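You operate a simulated robot arm through the tools that you are given. There is no shell and no other tool.

You are at the controls of a simulated robot arm. One attempt, no reset.

JOB
Try both plug gauges in the lot 35 bush: small green tray if only GO enters, else small grey tray.
Fine: use the gauge nest; put both gauges back. Set down upright: green plug gauge, red plug gauge.

The check looks at the end state, three seconds after you hand in, the way a careful person would. Anything else that was tipped, shoved, dropped, spilled or broken makes it a failure.

ROBOT AND FRAMES
A 6-joint arm with a two-finger gripper, fixed in place. Base frame: the origin is at the foot of the arm, x ahead of it, y to its left, z up; the work surface is at about z = 880. Units: mm, degrees, N and s.
Its first joint turns from -166.0 to 166.0 degrees. Payload 2.45 kg.
The TCP is the grasp point between the finger pads, 20 mm short of the fingertips. In the tool frame z runs along the fingers and y along their closing line. Largest opening 140 mm; the body of the gripper starts 168 mm behind the TCP.
Orientation is that of the tool frame in the base frame, as [roll, pitch, yaw] about the fixed x, y, z axes, in that order (R = Rz(yaw) Ry(pitch) Rx(roll)). With the fingers straight down and closing along the base's y, the tool's x points along the base's -x, its y along +y and its z along -z.

CONTROLS
- The arm moves only by the tool step_arm. Its argument "deltas" is a list of rows, each a list of 6 numbers: the shift along the base's x, y, z in m, then the turn, a rotation vector about the base's x, y, z in degrees. In form: [[dx, dy, dz, ax, ay, az], ...]. A call has 1 to 20 rows; each row shifts and turns the commanded pose from where the row before left it. "jaw" is the closure, from 0 (fully open) to 1 (shut), set as the call begins (left out, the last holds). Rows are played at 5 a second. More than 50 mm and 8.6 degrees between two rows, or a gripper value outside its range, and nothing of the call is played. A pose out of reach is approached as far as the arm can. The call stops where the force on the tool passes 40 N (or 10 N more than at its start, if that is more) or the arm is blocked; 0.2 s more then pass. Each finger travels about 45 mm/s and halts on what it meets, pressing with about 40 N; the grip force reading is that of the motor and also rises with nothing between the fingers. The clock runs only during rows and for 0.2 s after the last one: add rows that do not move to give the fingers time. It gives the time, the measured TCP pose, the force on the tool (base axes), the opening and the grip force at its end, in the units of the frame above (readings bear some noise), with the torque about the TCP (base axes, N m) and any sound that the robot's microphone picked up.
- Cameras (640 x 400 px; columns grow to the right, rows downward): "scene" is fixed at [399.2, -501.2, 1435]; the picture's right is [0.64, -0.76, 0.00], its down [-0.40, -0.34, -0.85] and it looks along [0.65, 0.55, -0.52] (base axes); focal length 347 px, centre (320, 200). "wrist" rides on the gripper at [78, 11, -209] in the tool frame; the picture's right is [-0.14, 0.99, 0.00], its down [-0.92, -0.13, -0.37] and it looks along [-0.37, -0.05, 0.93] (tool axes); focal length 280 px, centre (320, 200). There is no depth. A picture from a camera that has moved, and an enlarged one, comes with that camera's place and axes in the base frame and with its lens.
- camera(camera): a new picture of that camera. The clock stands still meanwhile.
- enlarge(camera, box): a new picture of the part [left, top, right, bottom] of that camera's present view, enlarged. The clock stands still meanwhile.
- finish_job(): hands the job in; it is judged then, once.

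Places have to be worked out from the pictures, the camera data and where the tool is seen. Open the gripper and draw the arm clear of the work before you hand the job in, unless the task says otherwise.

The tools are called after "Call:" by a JSON object that holds its "op" and its "data". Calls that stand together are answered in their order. step_arm: Moves the arm, as the interface text tells. Its arguments: {"type":"object","properties":{"deltas":{"type":"array","items":{"type":"array","items":{"type":"number"}}},"jaw":{"type":"number"}},"required":["deltas"]} The other tools are called the same way: camera (camera) takes a picture; enlarge (camera, box) takes an enlarged picture of a part of a camera's view; finish_job () hands the job in.

At the start:

```text
time_s: 0.0
tool_pos: [817.3, -16.7, 1194.5]
ee_rot: [-180.0, 0.1, -180.0]
force: [0.8, 0.1, 0.0]
torque: [-0.01, 0.03, -0.02]
gripper_width: 140.2
grasp_force: 0.1
```

scene: 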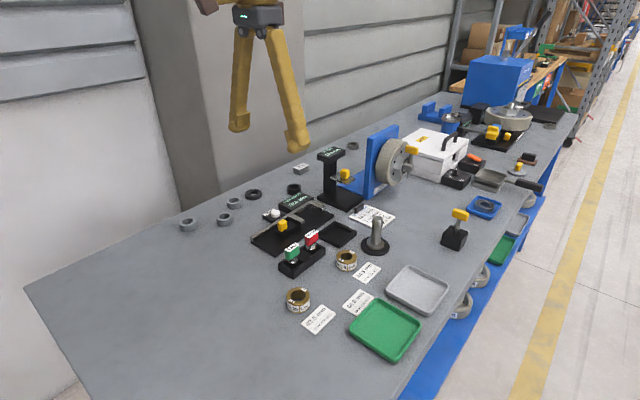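
wrist: 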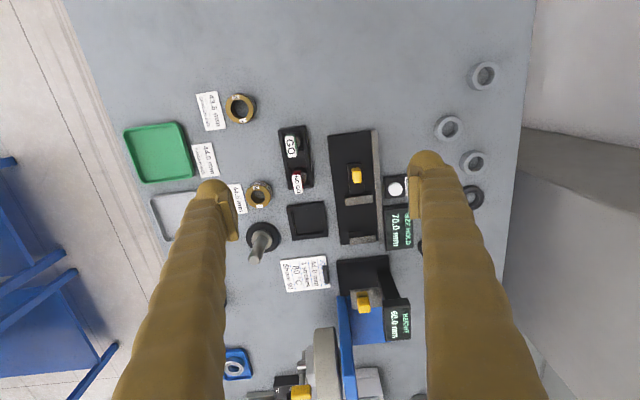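

I'll begin by looking closer at the gauges, bushes, labels and trays.

Call:
{"op": "enlarge", "data": {"camera": "scene", "box": [240, 180, 440, 370]}}

Call:
{"op": "enlarge", "data": {"camera": "wrist", "box": [120, 70, 340, 300]}}

Call:
{"op": "enlarge", "data": {"camera": "wrist", "box": [260, 110, 440, 350]}}

```text
2.11 times, centred on (340, 275) of scene
camera zoom: at [399.2, -501.2, 1435.0], right [0.64, -0.76, 0.0], down [-0.4, -0.34, -0.85], along [0.65, 0.55, -0.52], focal length 731 px, centre (278, 42)
```

zoom: 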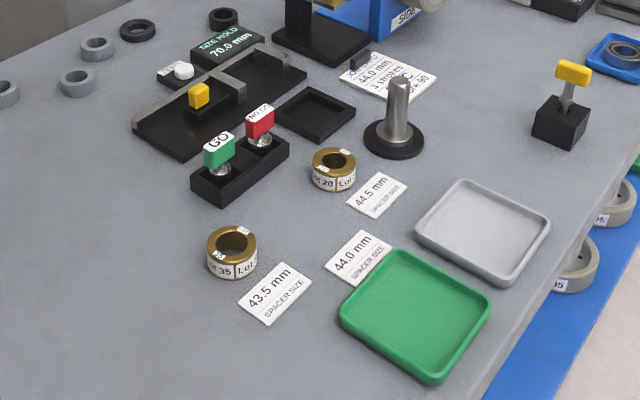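

```text
1.74 times, centred on (230, 185) of wrist
camera zoom: at [739.0, -5.2, 1403.4], right [0.14, 0.99, 0.0], down [0.92, -0.13, 0.37], along [0.37, -0.05, -0.93], focal length 488 px, centre (476, 226)
```

zoom: 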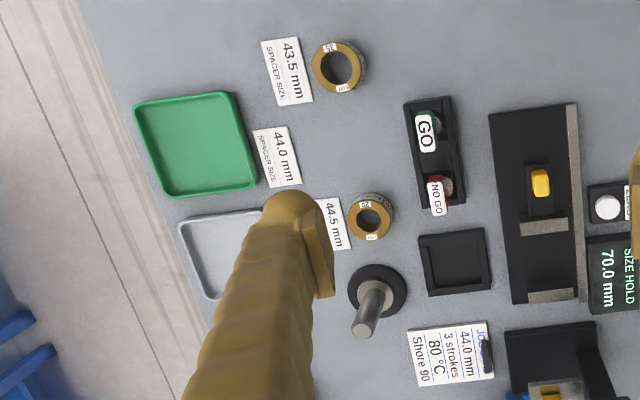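

```text
1.67 times, centred on (350, 230) of wrist
camera zoom: at [739.0, -5.2, 1403.4], right [0.14, 0.99, 0.0], down [0.92, -0.13, 0.37], along [0.37, -0.05, -0.93], focal length 467 px, centre (270, 150)
```

zoom: 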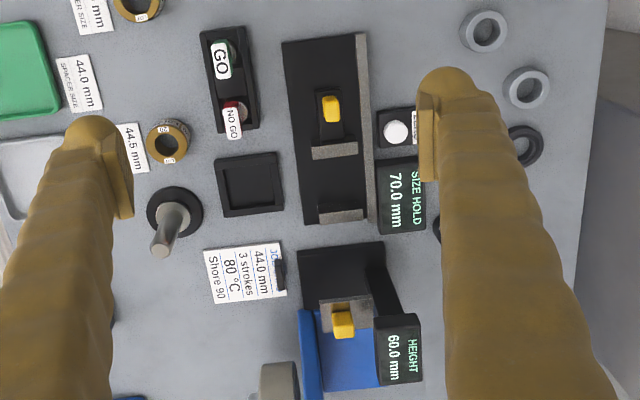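

The lot 35 bush looks to be the one near x≈753, y≈-140. GO is the green gauge and NO GO the red one, both in the black rack, with the square black nest beside it. I'll move the wrist camera over this area for a better view.

Call:
{"op": "step_arm", "data": {"deltas": [[-0.02, -0.03, 0, 0, 0, 0], [-0.02, -0.03, 0, 0, 0, 0], [-0.02, -0.03, 0, 0, 0, 0], [0, -0.02, 0, 0, 0, 0], [0, 0, 0, 0, 0, 0]], "jaw": 0}}

Call:
{"op": "camera", "data": {"camera": "wrist"}}

```text
time_s: 1.2
tool_pos: [755.9, -127.0, 1194.9]
ee_rot: [180.0, 0.0, -179.9]
force: [0.1, 0.0, -0.1]
torque: [-0.01, 0.03, 0.0]
gripper_width: 140.0
grasp_force: 0.0
```

```text
taken
camera wrist: at [678.5, -116.2, 1404.6], right [0.14, 0.99, 0.0], down [0.92, -0.13, 0.37], along [0.37, -0.05, -0.93], focal length 280 px, centre (320, 200)
```

wrist: 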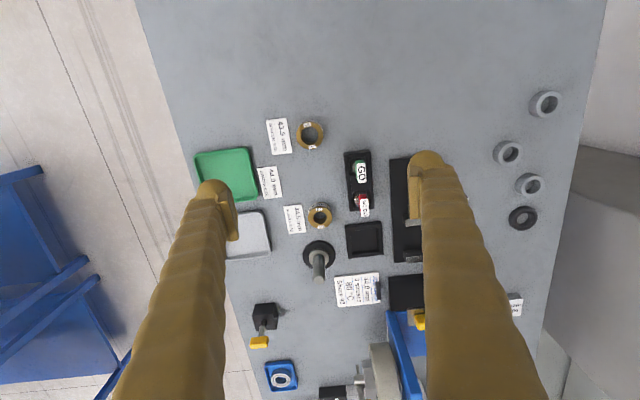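

Call:
{"op": "enlarge", "data": {"camera": "wrist", "box": [240, 110, 400, 210]}}

Call:
{"op": "enlarge", "data": {"camera": "wrist", "box": [190, 130, 350, 270]}}

Call:
{"op": "enlarge", "data": {"camera": "wrist", "box": [290, 180, 450, 300]}}

Call:
{"op": "enlarge", "data": {"camera": "scene", "box": [270, 220, 370, 320]}}

```text
4.00 times, centred on (320, 160) of wrist
camera zoom: at [678.5, -116.2, 1404.6], right [0.14, 0.99, 0.0], down [0.92, -0.13, 0.37], along [0.37, -0.05, -0.93], focal length 1122 px, centre (320, 360)
```

zoom: 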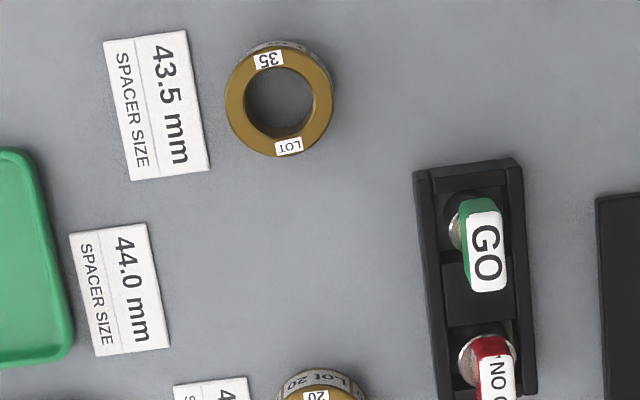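

```text
2.86 times, centred on (270, 200) of wrist
camera zoom: at [678.5, -116.2, 1404.6], right [0.14, 0.99, 0.0], down [0.92, -0.13, 0.37], along [0.37, -0.05, -0.93], focal length 801 px, centre (463, 200)
```

zoom: 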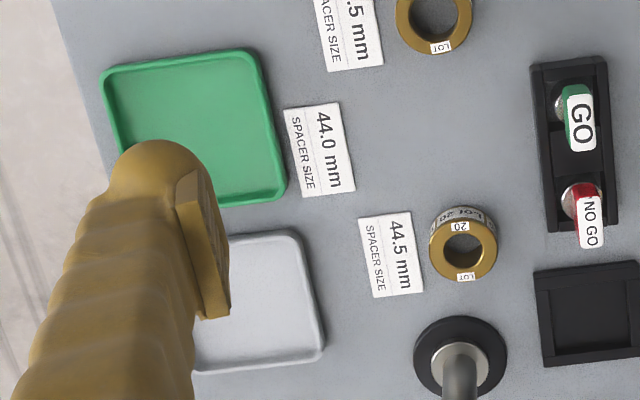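

```text
3.33 times, centred on (370, 240) of wrist
camera zoom: at [678.5, -116.2, 1404.6], right [0.14, 0.99, 0.0], down [0.92, -0.13, 0.37], along [0.37, -0.05, -0.93], focal length 935 px, centre (153, 67)
```

zoom: 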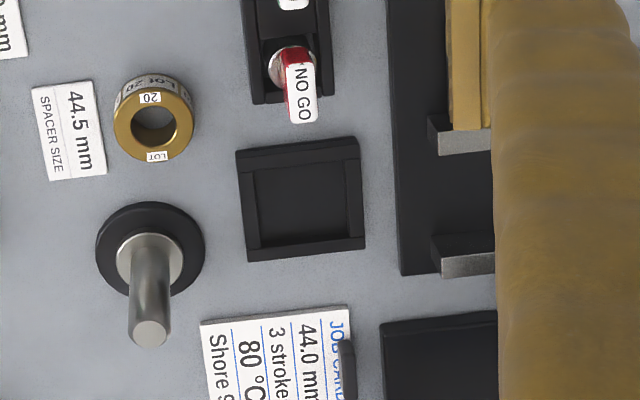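

```text
4.00 times, centred on (320, 270) of scene
camera zoom: at [399.2, -501.2, 1435.0], right [0.64, -0.76, 0.0], down [-0.4, -0.34, -0.85], along [0.65, 0.55, -0.52], focal length 1390 px, centre (320, -80)
```

zoom: 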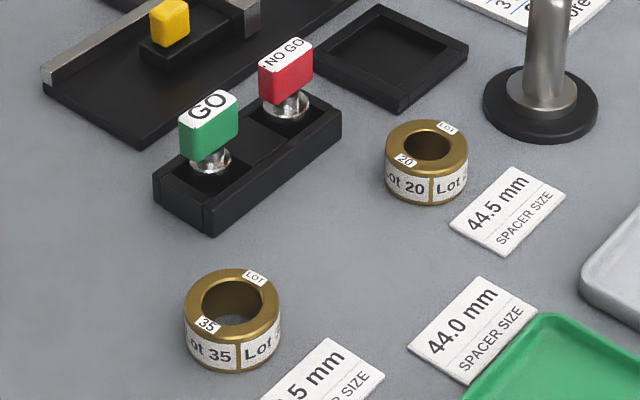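

The nest sits near (985,-65), right at the edge of reach, and the gauges are at about (821,-64) and (886,-65). I'll go down toward the lot 35 bush for a closer look.

Call:
{"op": "step_arm", "data": {"deltas": [[0, -0.018, -0.03, 0, 0, 0], [0, 0, -0.04, 0, 0, 0], [0, 0, -0.04, 0, 0, 0], [0, 0, -0.04, 0, 0, 0], [0, 0, 0, 0, 0, 0]], "jaw": 0.4}}

Call:
{"op": "camera", "data": {"camera": "wrist"}}

Call:
{"op": "camera", "data": {"camera": "scene"}}

```text
time_s: 2.4
tool_pos: [757.1, -147.0, 1047.7]
ee_rot: [-179.9, 0.0, -180.0]
force: [0.4, -0.2, 0.2]
torque: [0.01, -0.01, 0.0]
gripper_width: 83.9
grasp_force: 0.1
```

```text
taken
camera wrist: at [678.7, -134.7, 1256.3], right [0.14, 0.99, 0.0], down [0.92, -0.13, 0.37], along [0.37, -0.05, -0.93], focal length 280 px, centre (320, 200)
```

wrist: 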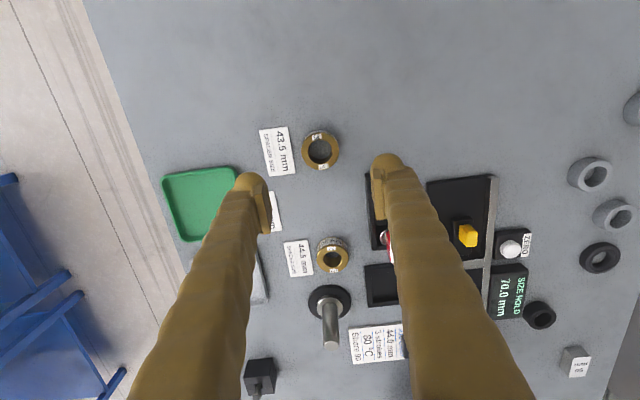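

```text
taken
```

scene: 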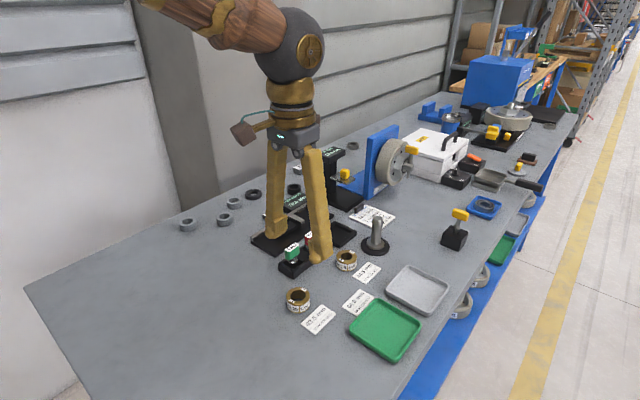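

The readings agree with the picture. I'll zoom in on the bush to fix its centre.

Call:
{"op": "enlarge", "data": {"camera": "wrist", "box": [280, 110, 360, 190]}}

Call:
{"op": "enlarge", "data": {"camera": "wrist", "box": [350, 160, 430, 320]}}

Call:
{"op": "enlarge", "data": {"camera": "scene", "box": [270, 270, 340, 330]}}

```text
5.00 times, centred on (320, 150) of wrist
camera zoom: at [678.7, -134.7, 1256.3], right [0.14, 0.99, 0.0], down [0.92, -0.13, 0.37], along [0.37, -0.05, -0.93], focal length 1402 px, centre (320, 450)
```

zoom: 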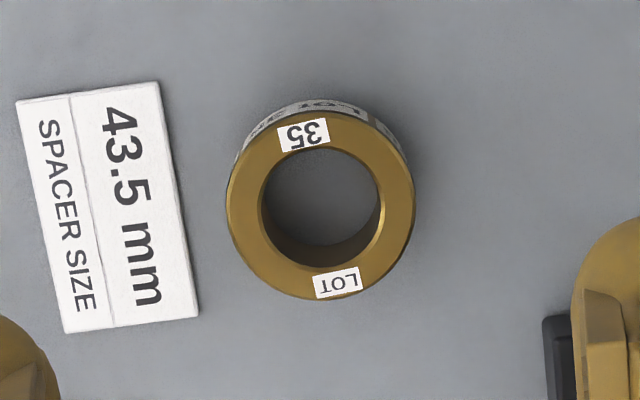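

```text
2.50 times, centred on (390, 240) of wrist
camera zoom: at [678.7, -134.7, 1256.3], right [0.14, 0.99, 0.0], down [0.92, -0.13, 0.37], along [0.37, -0.05, -0.93], focal length 701 px, centre (145, 100)
```

zoom: 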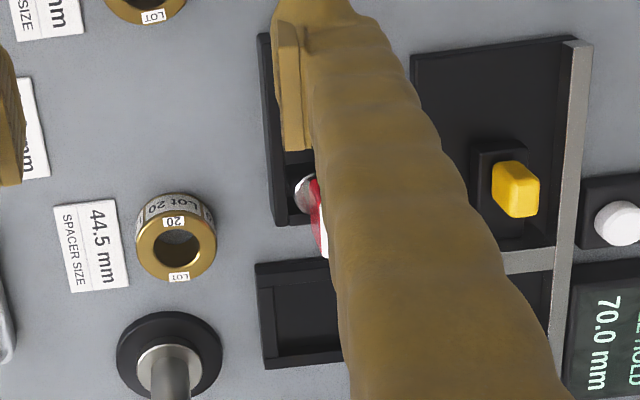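

```text
6.67 times, centred on (305, 300) of scene
camera zoom: at [399.2, -501.2, 1435.0], right [0.64, -0.76, 0.0], down [-0.4, -0.34, -0.85], along [0.65, 0.55, -0.52], focal length 2316 px, centre (420, -467)
```

zoom: 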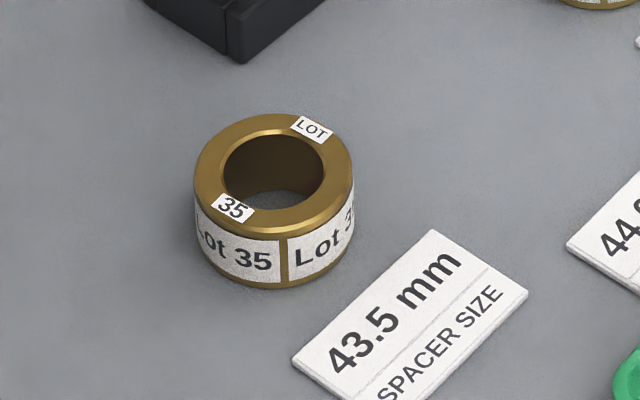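

The bush is about 47.5 mm across and 23 mm tall, with a bore of about 30 mm, centred near (753.6,-145.3). Before picking it up, I'll check that the arm can reach over the nest and take a close look there.

Call:
{"op": "step_arm", "data": {"deltas": [[0.038, 0.0137, 0, 0, 0, 0], [0.038, 0.0137, 0, 0, 0, 0], [0.038, 0.0137, 0, 0, 0, 0], [0.038, 0.0137, 0, 0, 0, 0], [0.038, 0.0137, 0, 0, 0, 0], [0.038, 0.0137, 0, 0, 0, 0], [0, 0, 0, 0, 0, 0], [0, 0, 0, 0, 0, 0]]}}

Call:
{"op": "camera", "data": {"camera": "wrist"}}

Call:
{"op": "camera", "data": {"camera": "scene"}}

```text
time_s: 4.2
tool_pos: [986.0, -62.4, 1046.0]
ee_rot: [-179.9, 0.0, -180.0]
force: [0.2, 0.8, -0.3]
torque: [-0.02, 0.01, -0.03]
gripper_width: 83.9
grasp_force: 0.0
```

```text
taken
camera wrist: at [908.4, -51.1, 1255.7], right [0.14, 0.99, 0.0], down [0.92, -0.13, 0.37], along [0.37, -0.05, -0.93], focal length 280 px, centre (320, 200)
```

wrist: 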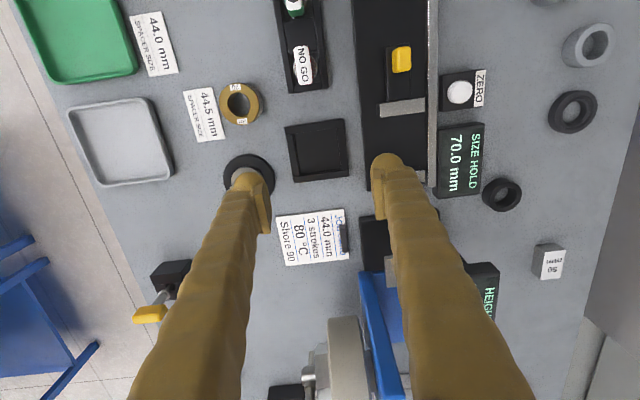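

```text
taken
```

scene: 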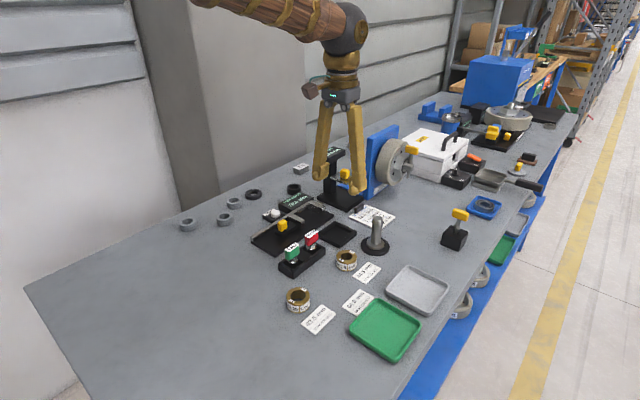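

The arm reaches x=986 here. I'll zoom in on the nest and its surroundings.

Call:
{"op": "enlarge", "data": {"camera": "wrist", "box": [265, 100, 375, 200]}}

Call:
{"op": "enlarge", "data": {"camera": "wrist", "box": [260, 0, 340, 100]}}

Call:
{"op": "enlarge", "data": {"camera": "scene", "box": [270, 210, 370, 280]}}

Call:
{"op": "enlarge", "data": {"camera": "wrist", "box": [20, 0, 270, 200]}}

```text
4.00 times, centred on (320, 150) of wrist
camera zoom: at [908.4, -51.1, 1255.7], right [0.14, 0.99, 0.0], down [0.92, -0.13, 0.37], along [0.37, -0.05, -0.93], focal length 1122 px, centre (320, 400)
```

zoom: 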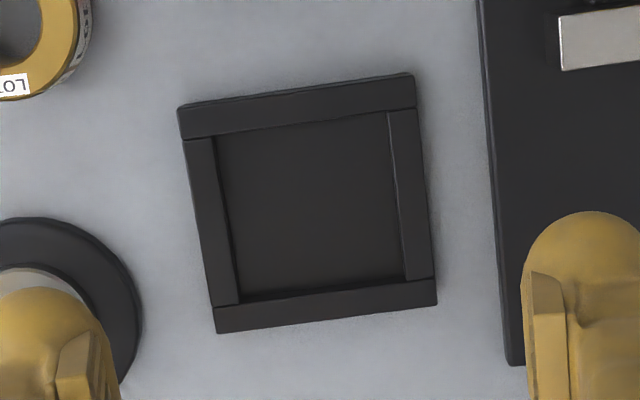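

```text
4.00 times, centred on (300, 50) of wrist
camera zoom: at [908.4, -51.1, 1255.7], right [0.14, 0.99, 0.0], down [0.92, -0.13, 0.37], along [0.37, -0.05, -0.93], focal length 1122 px, centre (400, 800)
```

zoom: 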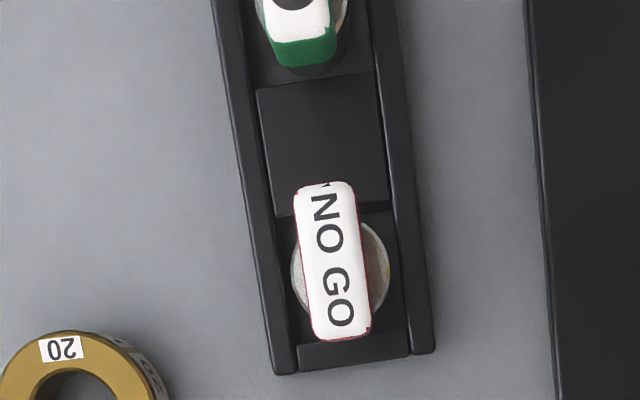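

```text
5.71 times, centred on (320, 245) of scene
camera zoom: at [399.2, -501.2, 1435.0], right [0.64, -0.76, 0.0], down [-0.4, -0.34, -0.85], along [0.65, 0.55, -0.52], focal length 1985 px, centre (320, -57)
```

zoom: 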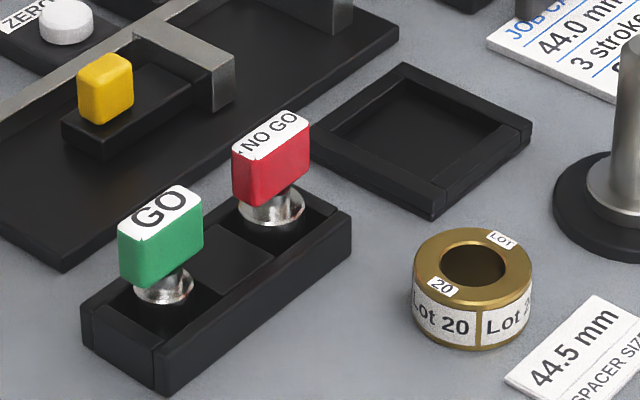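

```text
2.00 times, centred on (145, 100) of wrist
camera zoom: at [908.4, -51.1, 1255.7], right [0.14, 0.99, 0.0], down [0.92, -0.13, 0.37], along [0.37, -0.05, -0.93], focal length 561 px, centre (670, 400)
```

zoom: 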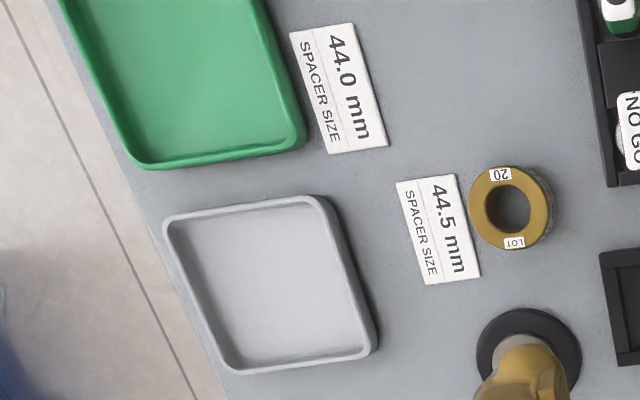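

The nest is about 57 mm across inside and centred at about (985,-64.6), so the bush has roughly 4.6 mm of play on each side. The gauge handles are about 14 mm thick and line up with y. I'll go back over the lot 35 bush and descend to a pre-grasp height.

Call:
{"op": "step_arm", "data": {"deltas": [[-0.0385, -0.01363, 0, 0, 0, 0], [-0.0385, -0.01363, 0, 0, 0, 0], [-0.0385, -0.01363, 0, 0, 0, 0], [-0.0385, -0.01363, 0, 0, 0, 0], [-0.0385, -0.01363, 0, 0, 0, 0], [-0.0386, -0.01365, 0, 0, 0, 0], [0, 0, -0.04, 0, 0, 0], [0, 0, -0.043, 0, 0, 0], [0, 0, 0, 0, 0, 0]], "jaw": 0.4}}

Call:
{"op": "enlarge", "data": {"camera": "wrist", "box": [240, 130, 400, 250]}}

```text
time_s: 6.2
tool_pos: [756.1, -143.0, 961.4]
ee_rot: [180.0, 0.1, 180.0]
force: [0.2, 0.4, 0.2]
torque: [0.0, 0.02, 0.03]
gripper_width: 84.2
grasp_force: 0.0
```

```text
3.33 times, centred on (320, 190) of wrist
camera zoom: at [677.4, -132.3, 1169.6], right [0.14, 0.99, 0.0], down [0.92, -0.13, 0.37], along [0.37, -0.05, -0.93], focal length 935 px, centre (320, 233)
```

zoom: 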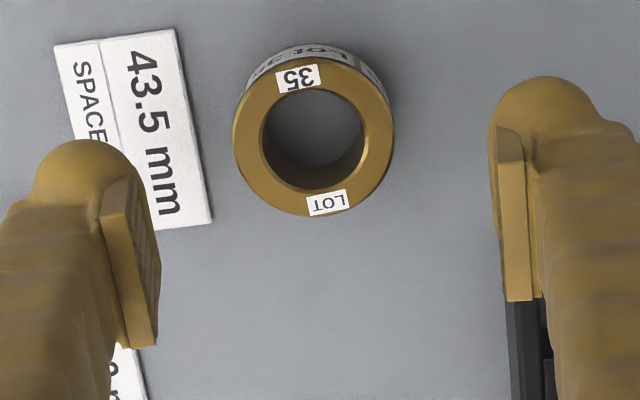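

The tool reads about 2 mm off the commanded point. I'll wait briefly to see whether it's still settling.

Call:
{"op": "step_arm", "data": {"deltas": [[0, 0, 0, 0, 0, 0], [0, 0, 0, 0, 0, 0], [0, 0, 0, 0, 0, 0]]}}

Call:
{"op": "step_arm", "data": {"deltas": [[0, 0, 0, 0, 0, 0]]}}

Call:
{"op": "enlarge", "data": {"camera": "wrist", "box": [240, 130, 400, 250]}}

```text
time_s: 7.0
tool_pos: [755.1, -144.3, 959.8]
ee_rot: [-180.0, 0.0, -180.0]
force: [-0.6, -0.3, 0.3]
torque: [-0.02, 0.03, 0.0]
gripper_width: 83.9
grasp_force: 0.1
```

```text
time_s: 7.4
tool_pos: [755.9, -144.2, 961.4]
ee_rot: [179.9, 0.0, -180.0]
force: [0.4, -0.2, -0.1]
torque: [0.02, 0.0, -0.01]
gripper_width: 83.8
grasp_force: 0.1
```

```text
3.33 times, centred on (320, 190) of wrist
camera zoom: at [677.5, -132.3, 1169.9], right [0.14, 0.99, 0.0], down [0.92, -0.13, 0.37], along [0.37, -0.05, -0.93], focal length 935 px, centre (320, 233)
```

zoom: 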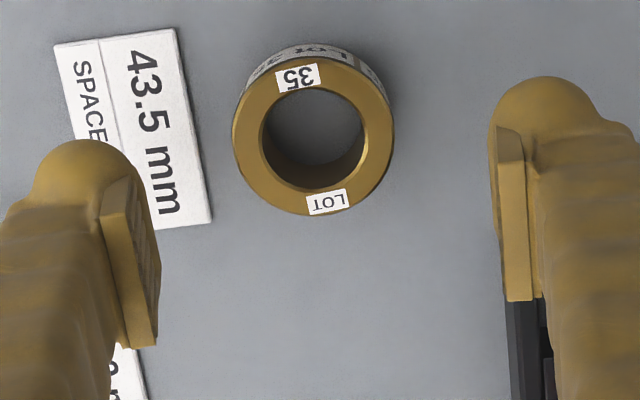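

Camera pose readings are steady: the tool is at (755.5,-143.3,961) and the bush at about (753.5,-144.7). I'll correct by (-2,-1.4) and descend until the tips overlap the top of the bush.

Call:
{"op": "step_arm", "data": {"deltas": [[-0.002, -0.0014, 0, 0, 0, 0], [0, 0, -0.02, 0, 0, 0], [0, 0, -0.018, 0, 0, 0], [0, 0, 0, 0, 0, 0], [0, 0, 0, 0, 0, 0]], "jaw": 0.45}}

Call:
{"op": "enlarge", "data": {"camera": "wrist", "box": [240, 130, 400, 250]}}

Call:
{"op": "enlarge", "data": {"camera": "scene", "box": [250, 230, 360, 330]}}

```text
time_s: 8.6
tool_pos: [753.2, -146.2, 922.8]
ee_rot: [180.0, 0.1, 180.0]
force: [0.4, -0.1, 0.0]
torque: [0.02, 0.01, -0.02]
gripper_width: 76.7
grasp_force: 0.1
```

```text
3.33 times, centred on (320, 190) of wrist
camera zoom: at [674.9, -134.5, 1132.3], right [0.14, 0.99, 0.0], down [0.92, -0.13, 0.37], along [0.37, -0.05, -0.93], focal length 935 px, centre (320, 233)
```

zoom: 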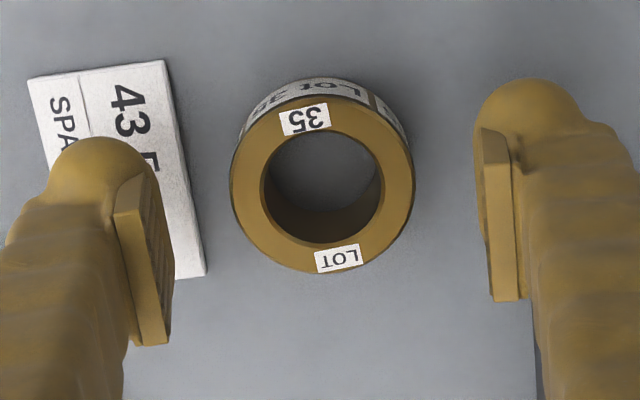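

```text
4.00 times, centred on (305, 280) of scene
camera zoom: at [399.2, -501.2, 1435.0], right [0.64, -0.76, 0.0], down [-0.4, -0.34, -0.85], along [0.65, 0.55, -0.52], focal length 1390 px, centre (380, -120)
```

zoom: 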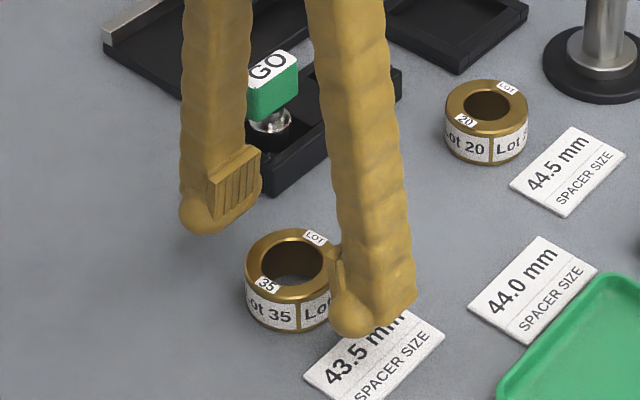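

The fingertips look rounded, with ribbed pads a little above them. I'll check that geometry before choosing the grip depth.

Call:
{"op": "enlarge", "data": {"camera": "scene", "box": [290, 260, 360, 320]}}

Call:
{"op": "enlarge", "data": {"camera": "wrist", "box": [240, 150, 300, 230]}}

Call:
{"op": "enlarge", "data": {"camera": "scene", "box": [320, 215, 370, 255]}}

```text
6.67 times, centred on (325, 290) of scene
camera zoom: at [399.2, -501.2, 1435.0], right [0.64, -0.76, 0.0], down [-0.4, -0.34, -0.85], along [0.65, 0.55, -0.52], focal length 2316 px, centre (287, -400)
```

zoom: 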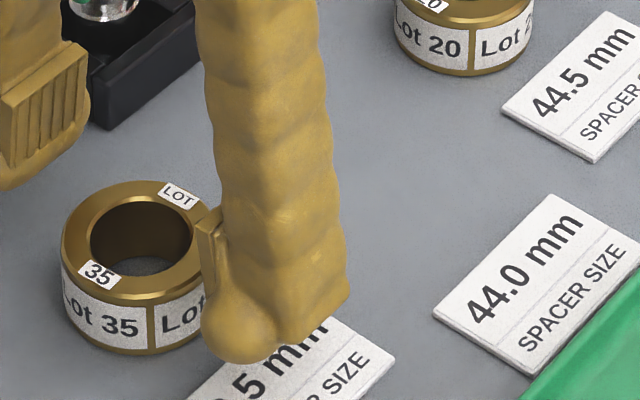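

```text
5.00 times, centred on (270, 190) of wrist
camera zoom: at [674.9, -134.5, 1132.3], right [0.14, 0.99, 0.0], down [0.92, -0.13, 0.37], along [0.37, -0.05, -0.93], focal length 1402 px, centre (570, 250)
```

zoom: 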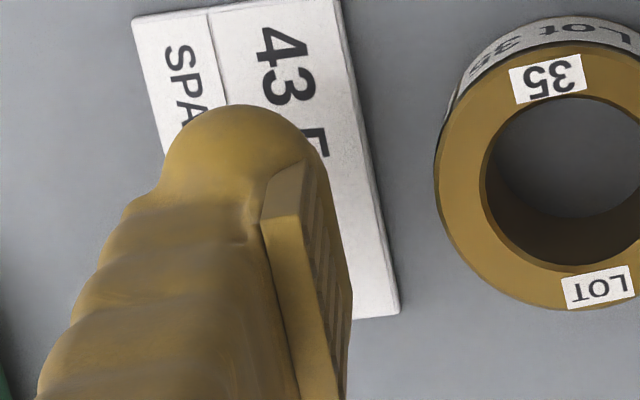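

```text
10.00 times, centred on (345, 235) of scene
camera zoom: at [399.2, -501.2, 1435.0], right [0.64, -0.76, 0.0], down [-0.4, -0.34, -0.85], along [0.65, 0.55, -0.52], focal length 3474 px, centre (70, -150)
```

zoom: 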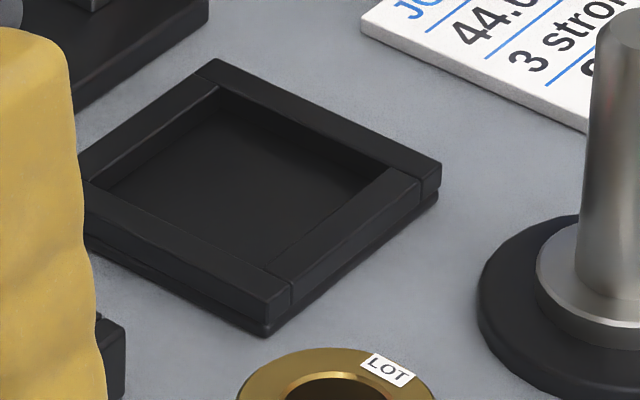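

The pads seem to span about ±10 mm around the TCP, with the rounded tips 20 mm below it. The nest walls limit how low the fingers can go, so I'll zoom in to gauge the wall height.

Call:
{"op": "enlarge", "data": {"camera": "scene", "box": [325, 218, 360, 250]}}

Call:
{"op": "enlarge", "data": {"camera": "scene", "box": [270, 240, 310, 265]}}

```text
12.50 times, centred on (342, 234) of scene
camera zoom: at [399.2, -501.2, 1435.0], right [0.64, -0.76, 0.0], down [-0.4, -0.34, -0.85], along [0.65, 0.55, -0.52], focal length 4342 px, centre (39, -225)
```

zoom: 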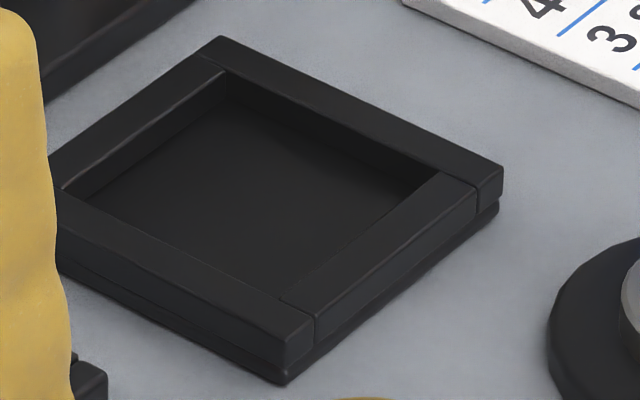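

```text
16.00 times, centred on (290, 252) of scene
camera zoom: at [399.2, -501.2, 1435.0], right [0.64, -0.76, 0.0], down [-0.4, -0.34, -0.85], along [0.65, 0.55, -0.52], focal length 5558 px, centre (800, -640)
```

zoom: 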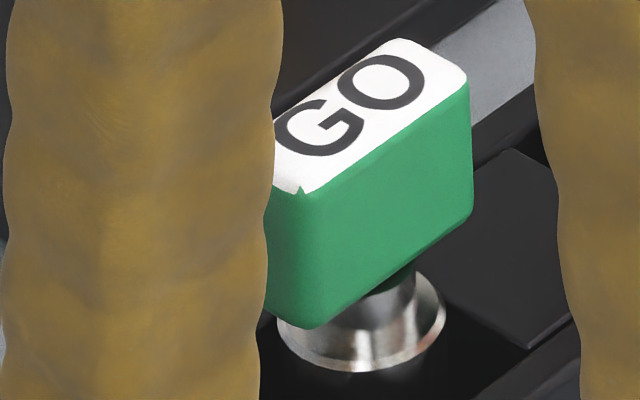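

The nest wall stands about 8 mm above a floor at about z=884. The bush top is at about 902.5. I'll lower the TCP to about 908.5 so the pads overlap the top few mm, close gently, and check.

Call:
{"op": "step_arm", "data": {"deltas": [[0.0005, 0.0003, -0.008, 0, 0, 0], [0, 0, -0.0068, 0, 0, 0], [0, 0, 0, 0, 0, 0], [0, 0, 0, 0, 0, 0]], "jaw": 0.55}}

Call:
{"op": "enlarge", "data": {"camera": "wrist", "box": [240, 130, 400, 250]}}

Call:
{"op": "enlarge", "data": {"camera": "scene", "box": [270, 250, 350, 320]}}

```text
time_s: 9.6
tool_pos: [752.9, -144.8, 908.5]
ee_rot: [180.0, -0.1, 180.0]
force: [-0.6, -0.6, 0.4]
torque: [0.01, -0.01, 0.02]
gripper_width: 62.9
grasp_force: 0.0
```

```text
3.33 times, centred on (320, 190) of wrist
camera zoom: at [674.6, -134.1, 1118.0], right [0.14, 0.99, 0.0], down [0.92, -0.13, 0.37], along [0.37, -0.05, -0.93], focal length 935 px, centre (320, 233)
```

zoom: 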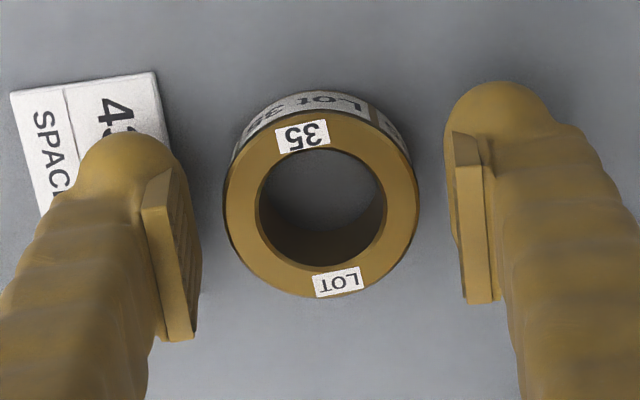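

```text
5.71 times, centred on (310, 285) of scene
camera zoom: at [399.2, -501.2, 1435.0], right [0.64, -0.76, 0.0], down [-0.4, -0.34, -0.85], along [0.65, 0.55, -0.52], focal length 1985 px, centre (377, -286)
```

zoom: 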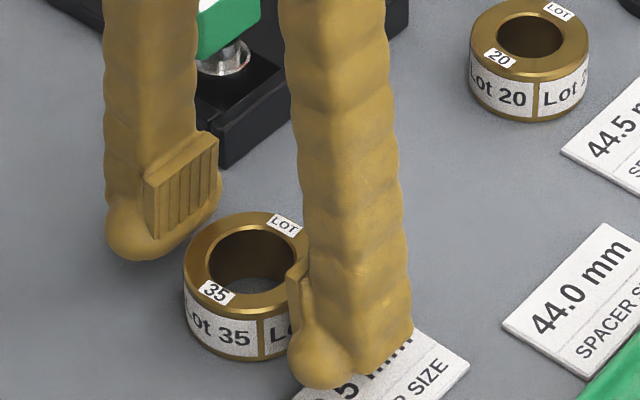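

The fingers straddle the bush evenly at TCP z≈909. Closing on it now.

Call:
{"op": "step_arm", "data": {"deltas": [[0, 0, 0, 0, 0, 0], [0, 0, 0, 0, 0, 0], [0, 0, 0, 0, 0, 0], [0, 0, 0, 0, 0, 0]], "jaw": 0.75}}

Call:
{"op": "enlarge", "data": {"camera": "wrist", "box": [240, 130, 400, 250]}}

Call:
{"op": "enlarge", "data": {"camera": "scene", "box": [270, 250, 350, 320]}}

```text
time_s: 10.6
tool_pos: [752.3, -145.7, 909.4]
ee_rot: [180.0, 0.0, -179.9]
force: [-0.9, 0.2, 1.2]
torque: [0.0, 0.0, -0.04]
gripper_width: 46.9
grasp_force: 39.9
```

```text
3.33 times, centred on (320, 190) of wrist
camera zoom: at [674.6, -134.1, 1118.0], right [0.14, 0.99, 0.0], down [0.92, -0.13, 0.37], along [0.37, -0.05, -0.93], focal length 935 px, centre (320, 233)
```

zoom: 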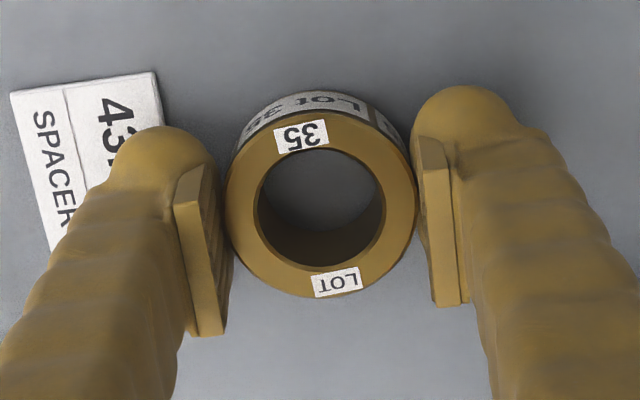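

```text
5.71 times, centred on (310, 285) of scene
camera zoom: at [399.2, -501.2, 1435.0], right [0.64, -0.76, 0.0], down [-0.4, -0.34, -0.85], along [0.65, 0.55, -0.52], focal length 1985 px, centre (377, -286)
```

zoom: 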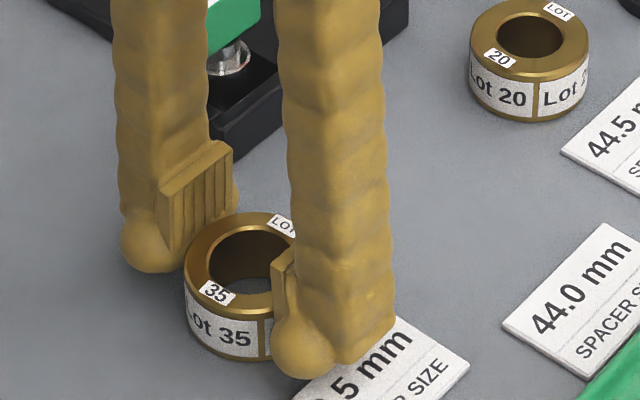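

Gripped at 46.9 mm with 40 N. I'll lift a little and check that it holds.

Call:
{"op": "step_arm", "data": {"deltas": [[0, 0, 0.005, 0, 0, 0], [0, 0, 0.01, 0, 0, 0], [0, 0, 0.015, 0, 0, 0], [0, 0, 0, 0, 0, 0]]}}

Call:
{"op": "enlarge", "data": {"camera": "wrist", "box": [240, 130, 400, 250]}}

Call:
{"op": "enlarge", "data": {"camera": "scene", "box": [270, 240, 350, 310]}}

```text
time_s: 11.6
tool_pos: [752.2, -146.0, 938.5]
ee_rot: [-179.9, 0.1, -180.0]
force: [-0.1, 0.4, -2.2]
torque: [-0.03, 0.02, 0.0]
gripper_width: 46.6
grasp_force: 39.8
```

```text
3.33 times, centred on (320, 190) of wrist
camera zoom: at [673.7, -134.3, 1147.5], right [0.14, 0.99, 0.0], down [0.92, -0.13, 0.37], along [0.37, -0.05, -0.93], focal length 935 px, centre (320, 233)
```

zoom: 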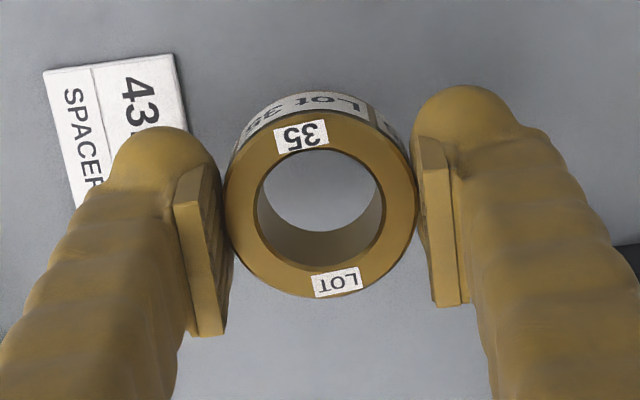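

```text
5.71 times, centred on (310, 275) of scene
camera zoom: at [399.2, -501.2, 1435.0], right [0.64, -0.76, 0.0], down [-0.4, -0.34, -0.85], along [0.65, 0.55, -0.52], focal length 1985 px, centre (377, -229)
```

zoom: 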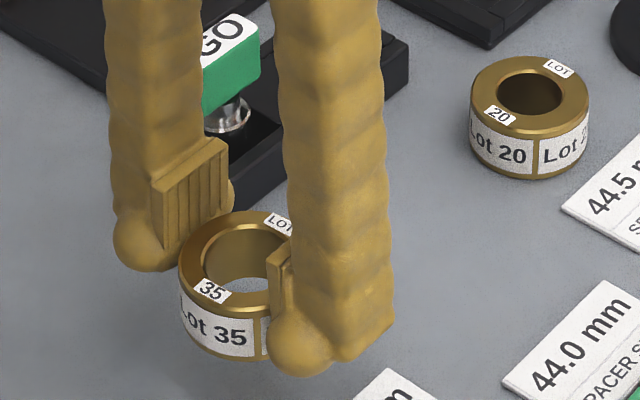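

The bush is held level, weighs about 2 N, and sits about 0.5 mm in +x from the TCP. I'll raise it above the gauge tops and carry it over the nest.

Call:
{"op": "step_arm", "data": {"deltas": [[0, 0, 0.025, 0, 0, 0], [0, 0, 0.025, 0, 0, 0], [0, 0, 0.025, 0, 0, 0], [0.0333, 0.0115, 0, 0, 0, 0], [0.0333, 0.0115, 0, 0, 0, 0], [0.0333, 0.0115, 0, 0, 0, 0], [0.0333, 0.0115, 0, 0, 0, 0], [0.0333, 0.0115, 0, 0, 0, 0], [0.0333, 0.0115, 0, 0, 0, 0], [0.0334, 0.0116, 0, 0, 0, 0], [0, 0, 0, 0, 0, 0], [0, 0, 0, 0, 0, 0]]}}

Call:
{"op": "camera", "data": {"camera": "wrist"}}

Call:
{"op": "camera", "data": {"camera": "scene"}}

```text
time_s: 14.2
tool_pos: [986.2, -63.8, 1013.3]
ee_rot: [180.0, -0.1, 179.9]
force: [-0.3, -0.1, -2.4]
torque: [0.03, -0.01, 0.01]
gripper_width: 46.5
grasp_force: 39.5
```

```text
taken
camera wrist: at [907.5, -52.2, 1222.0], right [0.14, 0.99, 0.0], down [0.92, -0.13, 0.37], along [0.37, -0.05, -0.93], focal length 280 px, centre (320, 200)
```

wrist: 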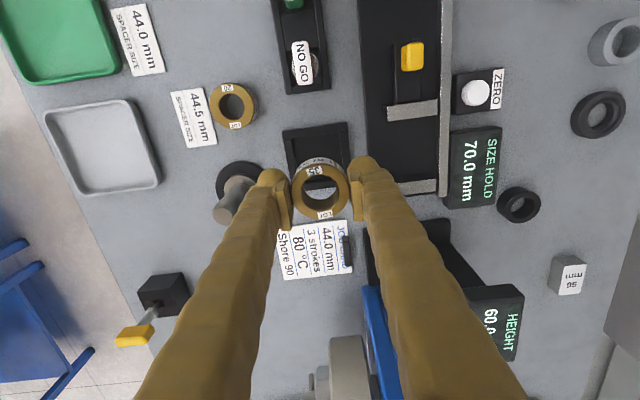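

```text
taken
```

scene: 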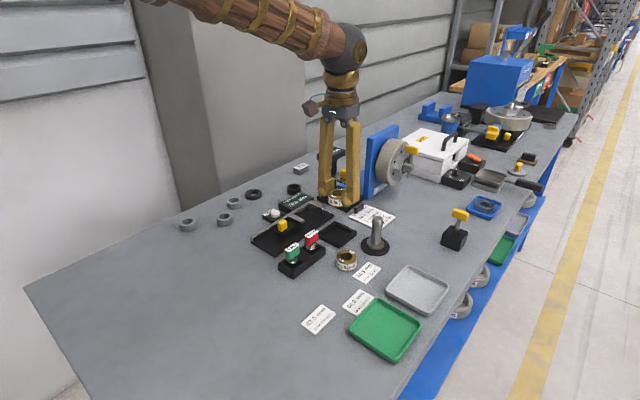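

The bush is over the nest. I'll zoom in on the alignment between bush and nest.

Call:
{"op": "enlarge", "data": {"camera": "wrist", "box": [260, 110, 380, 230]}}

```text
3.33 times, centred on (320, 170) of wrist
camera zoom: at [907.5, -52.2, 1222.0], right [0.14, 0.99, 0.0], down [0.92, -0.13, 0.37], along [0.37, -0.05, -0.93], focal length 935 px, centre (320, 300)
```

zoom: 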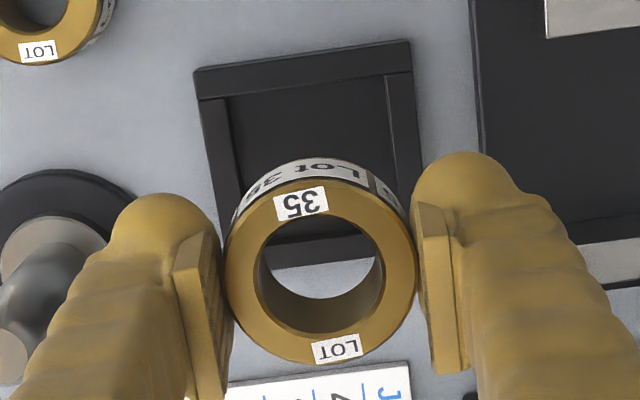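

Nest centre comes out at about (986.8,-64.4). I'll nudge and lower the bush to just above the nest walls.

Call:
{"op": "step_arm", "data": {"deltas": [[0, -0.001, -0.02, 0, 0, 0], [0, 0, -0.02, 0, 0, 0], [0, 0, -0.02, 0, 0, 0], [0, 0, -0.02, 0, 0, 0], [0, 0, 0, 0, 0, 0], [0, 0, 0, 0, 0, 0]]}}

Call:
{"op": "enlarge", "data": {"camera": "wrist", "box": [260, 110, 380, 230]}}

Call:
{"op": "enlarge", "data": {"camera": "scene", "box": [300, 190, 400, 260]}}

```text
time_s: 15.6
tool_pos: [985.5, -66.2, 933.2]
ee_rot: [180.0, 0.1, -179.9]
force: [0.0, -0.7, -1.8]
torque: [-0.02, -0.03, -0.01]
gripper_width: 46.6
grasp_force: 40.0
```

```text
3.33 times, centred on (320, 170) of wrist
camera zoom: at [907.6, -55.0, 1141.9], right [0.14, 0.99, 0.0], down [0.92, -0.13, 0.37], along [0.37, -0.05, -0.93], focal length 935 px, centre (320, 300)
```

zoom: 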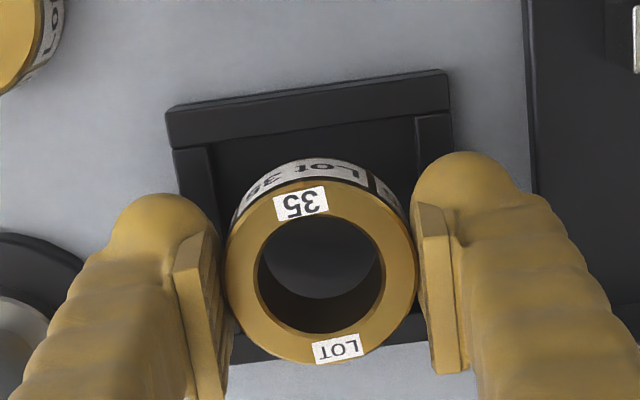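

```text
5.71 times, centred on (350, 225) of scene
camera zoom: at [399.2, -501.2, 1435.0], right [0.64, -0.76, 0.0], down [-0.4, -0.34, -0.85], along [0.65, 0.55, -0.52], focal length 1985 px, centre (149, 57)
```

zoom: 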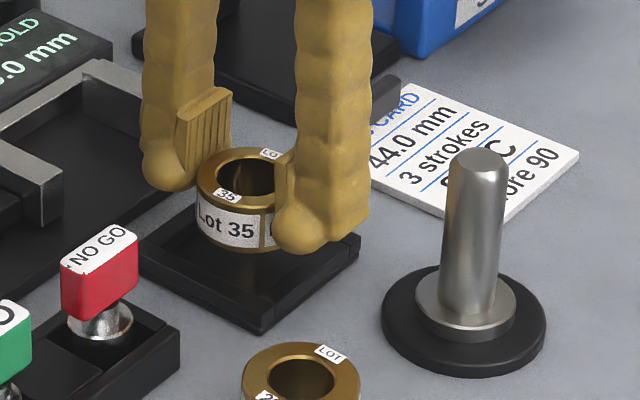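

The wall clears on both sides, but the bush needs about +1.3 mm in y. I'll correct that and lower it into the nest in small steps.

Call:
{"op": "step_arm", "data": {"deltas": [[0, 0.0013, 0, 0, 0, 0], [0, 0, -0.005, 0, 0, 0], [0, 0, -0.005, 0, 0, 0], [0, 0, -0.005, 0, 0, 0], [0, 0, 0, 0, 0, 0]]}}

Call:
{"op": "enlarge", "data": {"camera": "wrist", "box": [260, 110, 380, 230]}}

Call:
{"op": "enlarge", "data": {"camera": "scene", "box": [320, 200, 370, 250]}}

```text
time_s: 16.8
tool_pos: [985.3, -63.5, 917.9]
ee_rot: [179.9, 0.0, -180.0]
force: [0.2, -0.6, -2.0]
torque: [-0.02, -0.03, -0.01]
gripper_width: 46.7
grasp_force: 40.2
```

```text
3.33 times, centred on (320, 170) of wrist
camera zoom: at [907.6, -53.1, 1128.1], right [0.14, 0.99, 0.0], down [0.92, -0.13, 0.37], along [0.37, -0.05, -0.93], focal length 935 px, centre (320, 300)
```

zoom: 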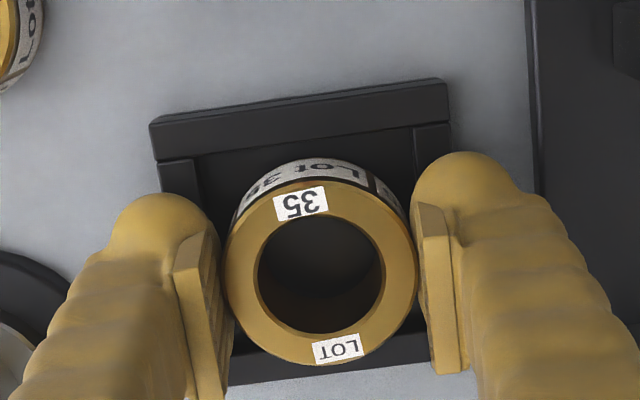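

```text
8.00 times, centred on (345, 225) of scene
camera zoom: at [399.2, -501.2, 1435.0], right [0.64, -0.76, 0.0], down [-0.4, -0.34, -0.85], along [0.65, 0.55, -0.52], focal length 2779 px, centre (120, 0)
```

zoom: 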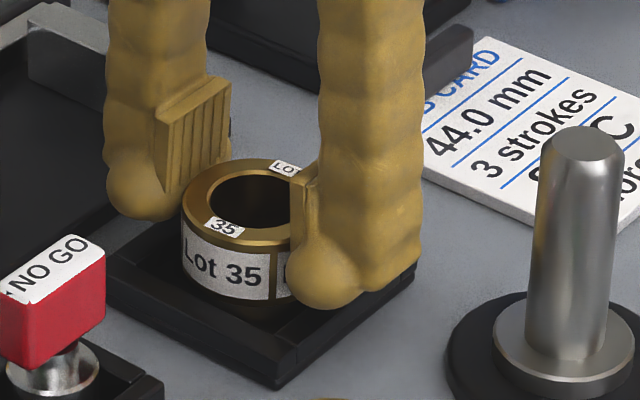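

The bush is in the nest mouth. I'll lower it slowly and watch the vertical force.

Call:
{"op": "step_arm", "data": {"deltas": [[0, 0, -0.0015, 0, 0, 0], [0, 0, -0.0015, 0, 0, 0], [0, 0, -0.001, 0, 0, 0], [0, 0, 0, 0, 0, 0]]}}

Call:
{"op": "step_arm", "data": {"deltas": [[0, 0, -0.001, 0, 0, 0], [0, 0, 0, 0, 0, 0]]}}

```text
time_s: 17.8
tool_pos: [986.6, -64.5, 914.1]
ee_rot: [-180.0, 0.0, -179.9]
force: [-0.6, -0.4, -2.0]
torque: [0.0, -0.04, -0.01]
gripper_width: 46.8
grasp_force: 40.4
```

```text
time_s: 18.4
tool_pos: [985.9, -63.6, 914.1]
ee_rot: [-180.0, 0.2, 180.0]
force: [-2.6, -0.7, 8.6]
torque: [0.0, 0.26, -0.01]
gripper_width: 46.4
grasp_force: 40.0
```

A contact force of about +9 N has appeared at TCP z≈914, which fits the bush touching the floor. I'll look before releasing.

Call:
{"op": "enlarge", "data": {"camera": "scene", "box": [325, 205, 365, 245]}}

Call:
{"op": "enlarge", "data": {"camera": "wrist", "box": [260, 110, 380, 230]}}

```text
10.00 times, centred on (345, 225) of scene
camera zoom: at [399.2, -501.2, 1435.0], right [0.64, -0.76, 0.0], down [-0.4, -0.34, -0.85], along [0.65, 0.55, -0.52], focal length 3474 px, centre (70, -50)
```

zoom: 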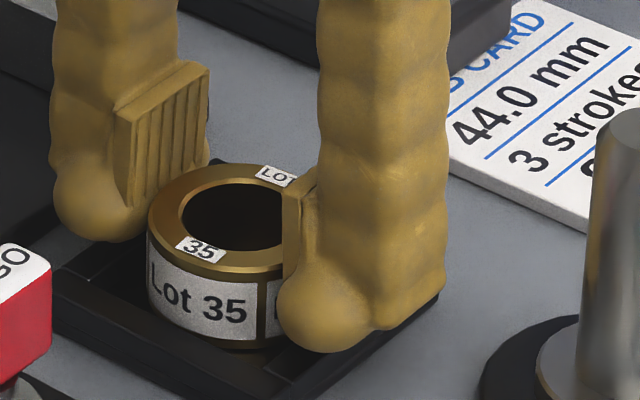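

```text
3.33 times, centred on (320, 170) of wrist
camera zoom: at [907.7, -53.0, 1123.0], right [0.14, 0.99, 0.0], down [0.92, -0.13, 0.37], along [0.37, -0.05, -0.93], focal length 935 px, centre (320, 300)
```

zoom: 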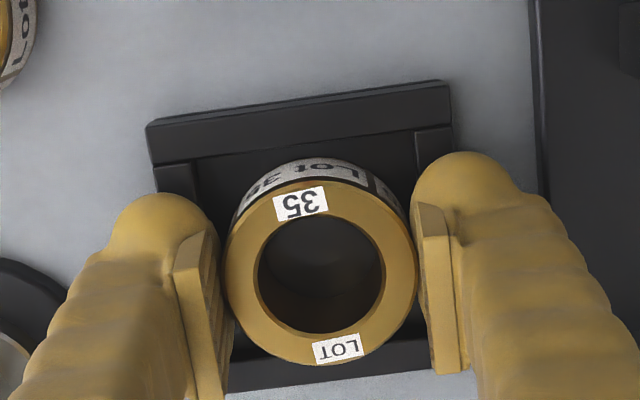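

The bush looks seated in the nest. Opening a little and lifting straight off.

Call:
{"op": "step_arm", "data": {"deltas": [[0, 0, 0, 0, 0, 0], [0, 0, 0, 0, 0, 0], [0, 0, 0, 0, 0, 0]], "jaw": 0.57}}

Call:
{"op": "enlarge", "data": {"camera": "wrist", "box": [260, 110, 380, 230]}}

```text
time_s: 19.2
tool_pos: [985.4, -64.4, 912.7]
ee_rot: [180.0, 0.0, 180.0]
force: [0.1, 1.1, -0.6]
torque: [-0.03, 0.01, -0.01]
gripper_width: 60.4
grasp_force: 0.1
```

```text
3.33 times, centred on (320, 170) of wrist
camera zoom: at [907.9, -53.0, 1122.4], right [0.14, 0.99, 0.0], down [0.92, -0.13, 0.37], along [0.37, -0.05, -0.93], focal length 935 px, centre (320, 300)
```

zoom: 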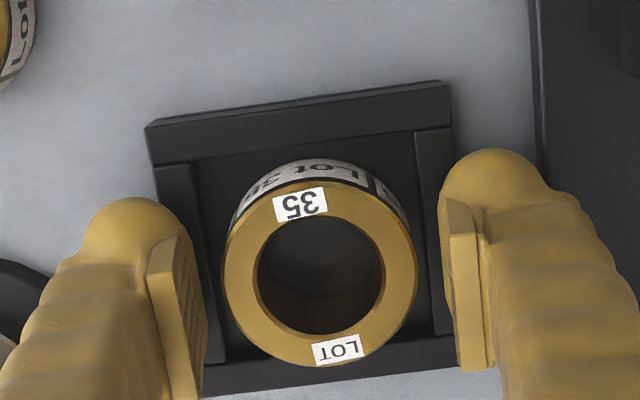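

The bush is standing in the nest, centred at about (987,-64). I'll lift clear and go over the GO gauge.

Call:
{"op": "step_arm", "data": {"deltas": [[0, 0, 0.02, 0, 0, 0], [0, 0, 0.03, 0, 0, 0], [0, 0, 0.04, 0, 0, 0], [-0.033, 0, 0, 0, 0, 0], [-0.033, 0, 0, 0, 0, 0], [-0.033, 0, 0, 0, 0, 0], [-0.033, 0, 0, 0, 0, 0], [-0.033, 0, 0, 0, 0, 0], [0, 0, 0, 0, 0, 0], [0, 0, 0, 0, 0, 0]]}}

Call:
{"op": "enlarge", "data": {"camera": "wrist", "box": [240, 100, 400, 220]}}

Call:
{"op": "enlarge", "data": {"camera": "scene", "box": [260, 200, 380, 290]}}

```text
time_s: 21.4
tool_pos: [821.7, -63.0, 1003.0]
ee_rot: [180.0, -0.1, -179.9]
force: [-0.6, -0.9, 0.1]
torque: [0.02, -0.01, 0.0]
gripper_width: 60.3
grasp_force: 0.0
```

```text
3.33 times, centred on (320, 160) of wrist
camera zoom: at [742.7, -51.5, 1212.7], right [0.14, 0.99, 0.0], down [0.92, -0.13, 0.37], along [0.37, -0.05, -0.93], focal length 935 px, centre (320, 333)
```

zoom: 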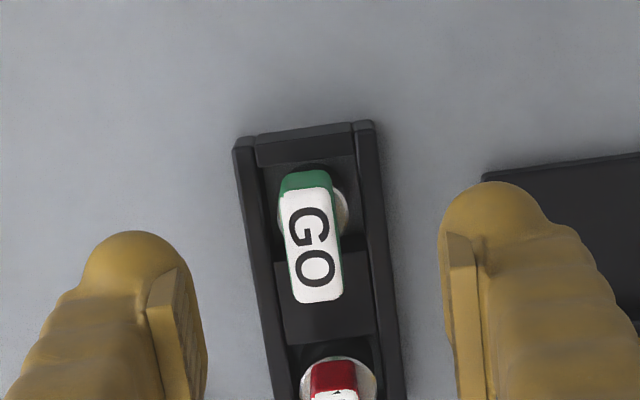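

```text
4.44 times, centred on (320, 245) of scene
camera zoom: at [399.2, -501.2, 1435.0], right [0.64, -0.76, 0.0], down [-0.4, -0.34, -0.85], along [0.65, 0.55, -0.52], focal length 1544 px, centre (320, 0)
```

zoom: 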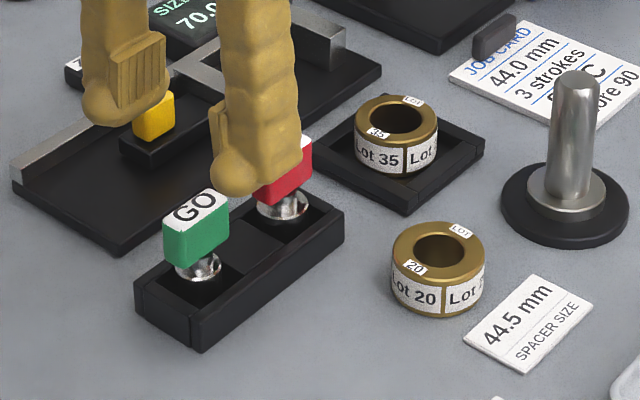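

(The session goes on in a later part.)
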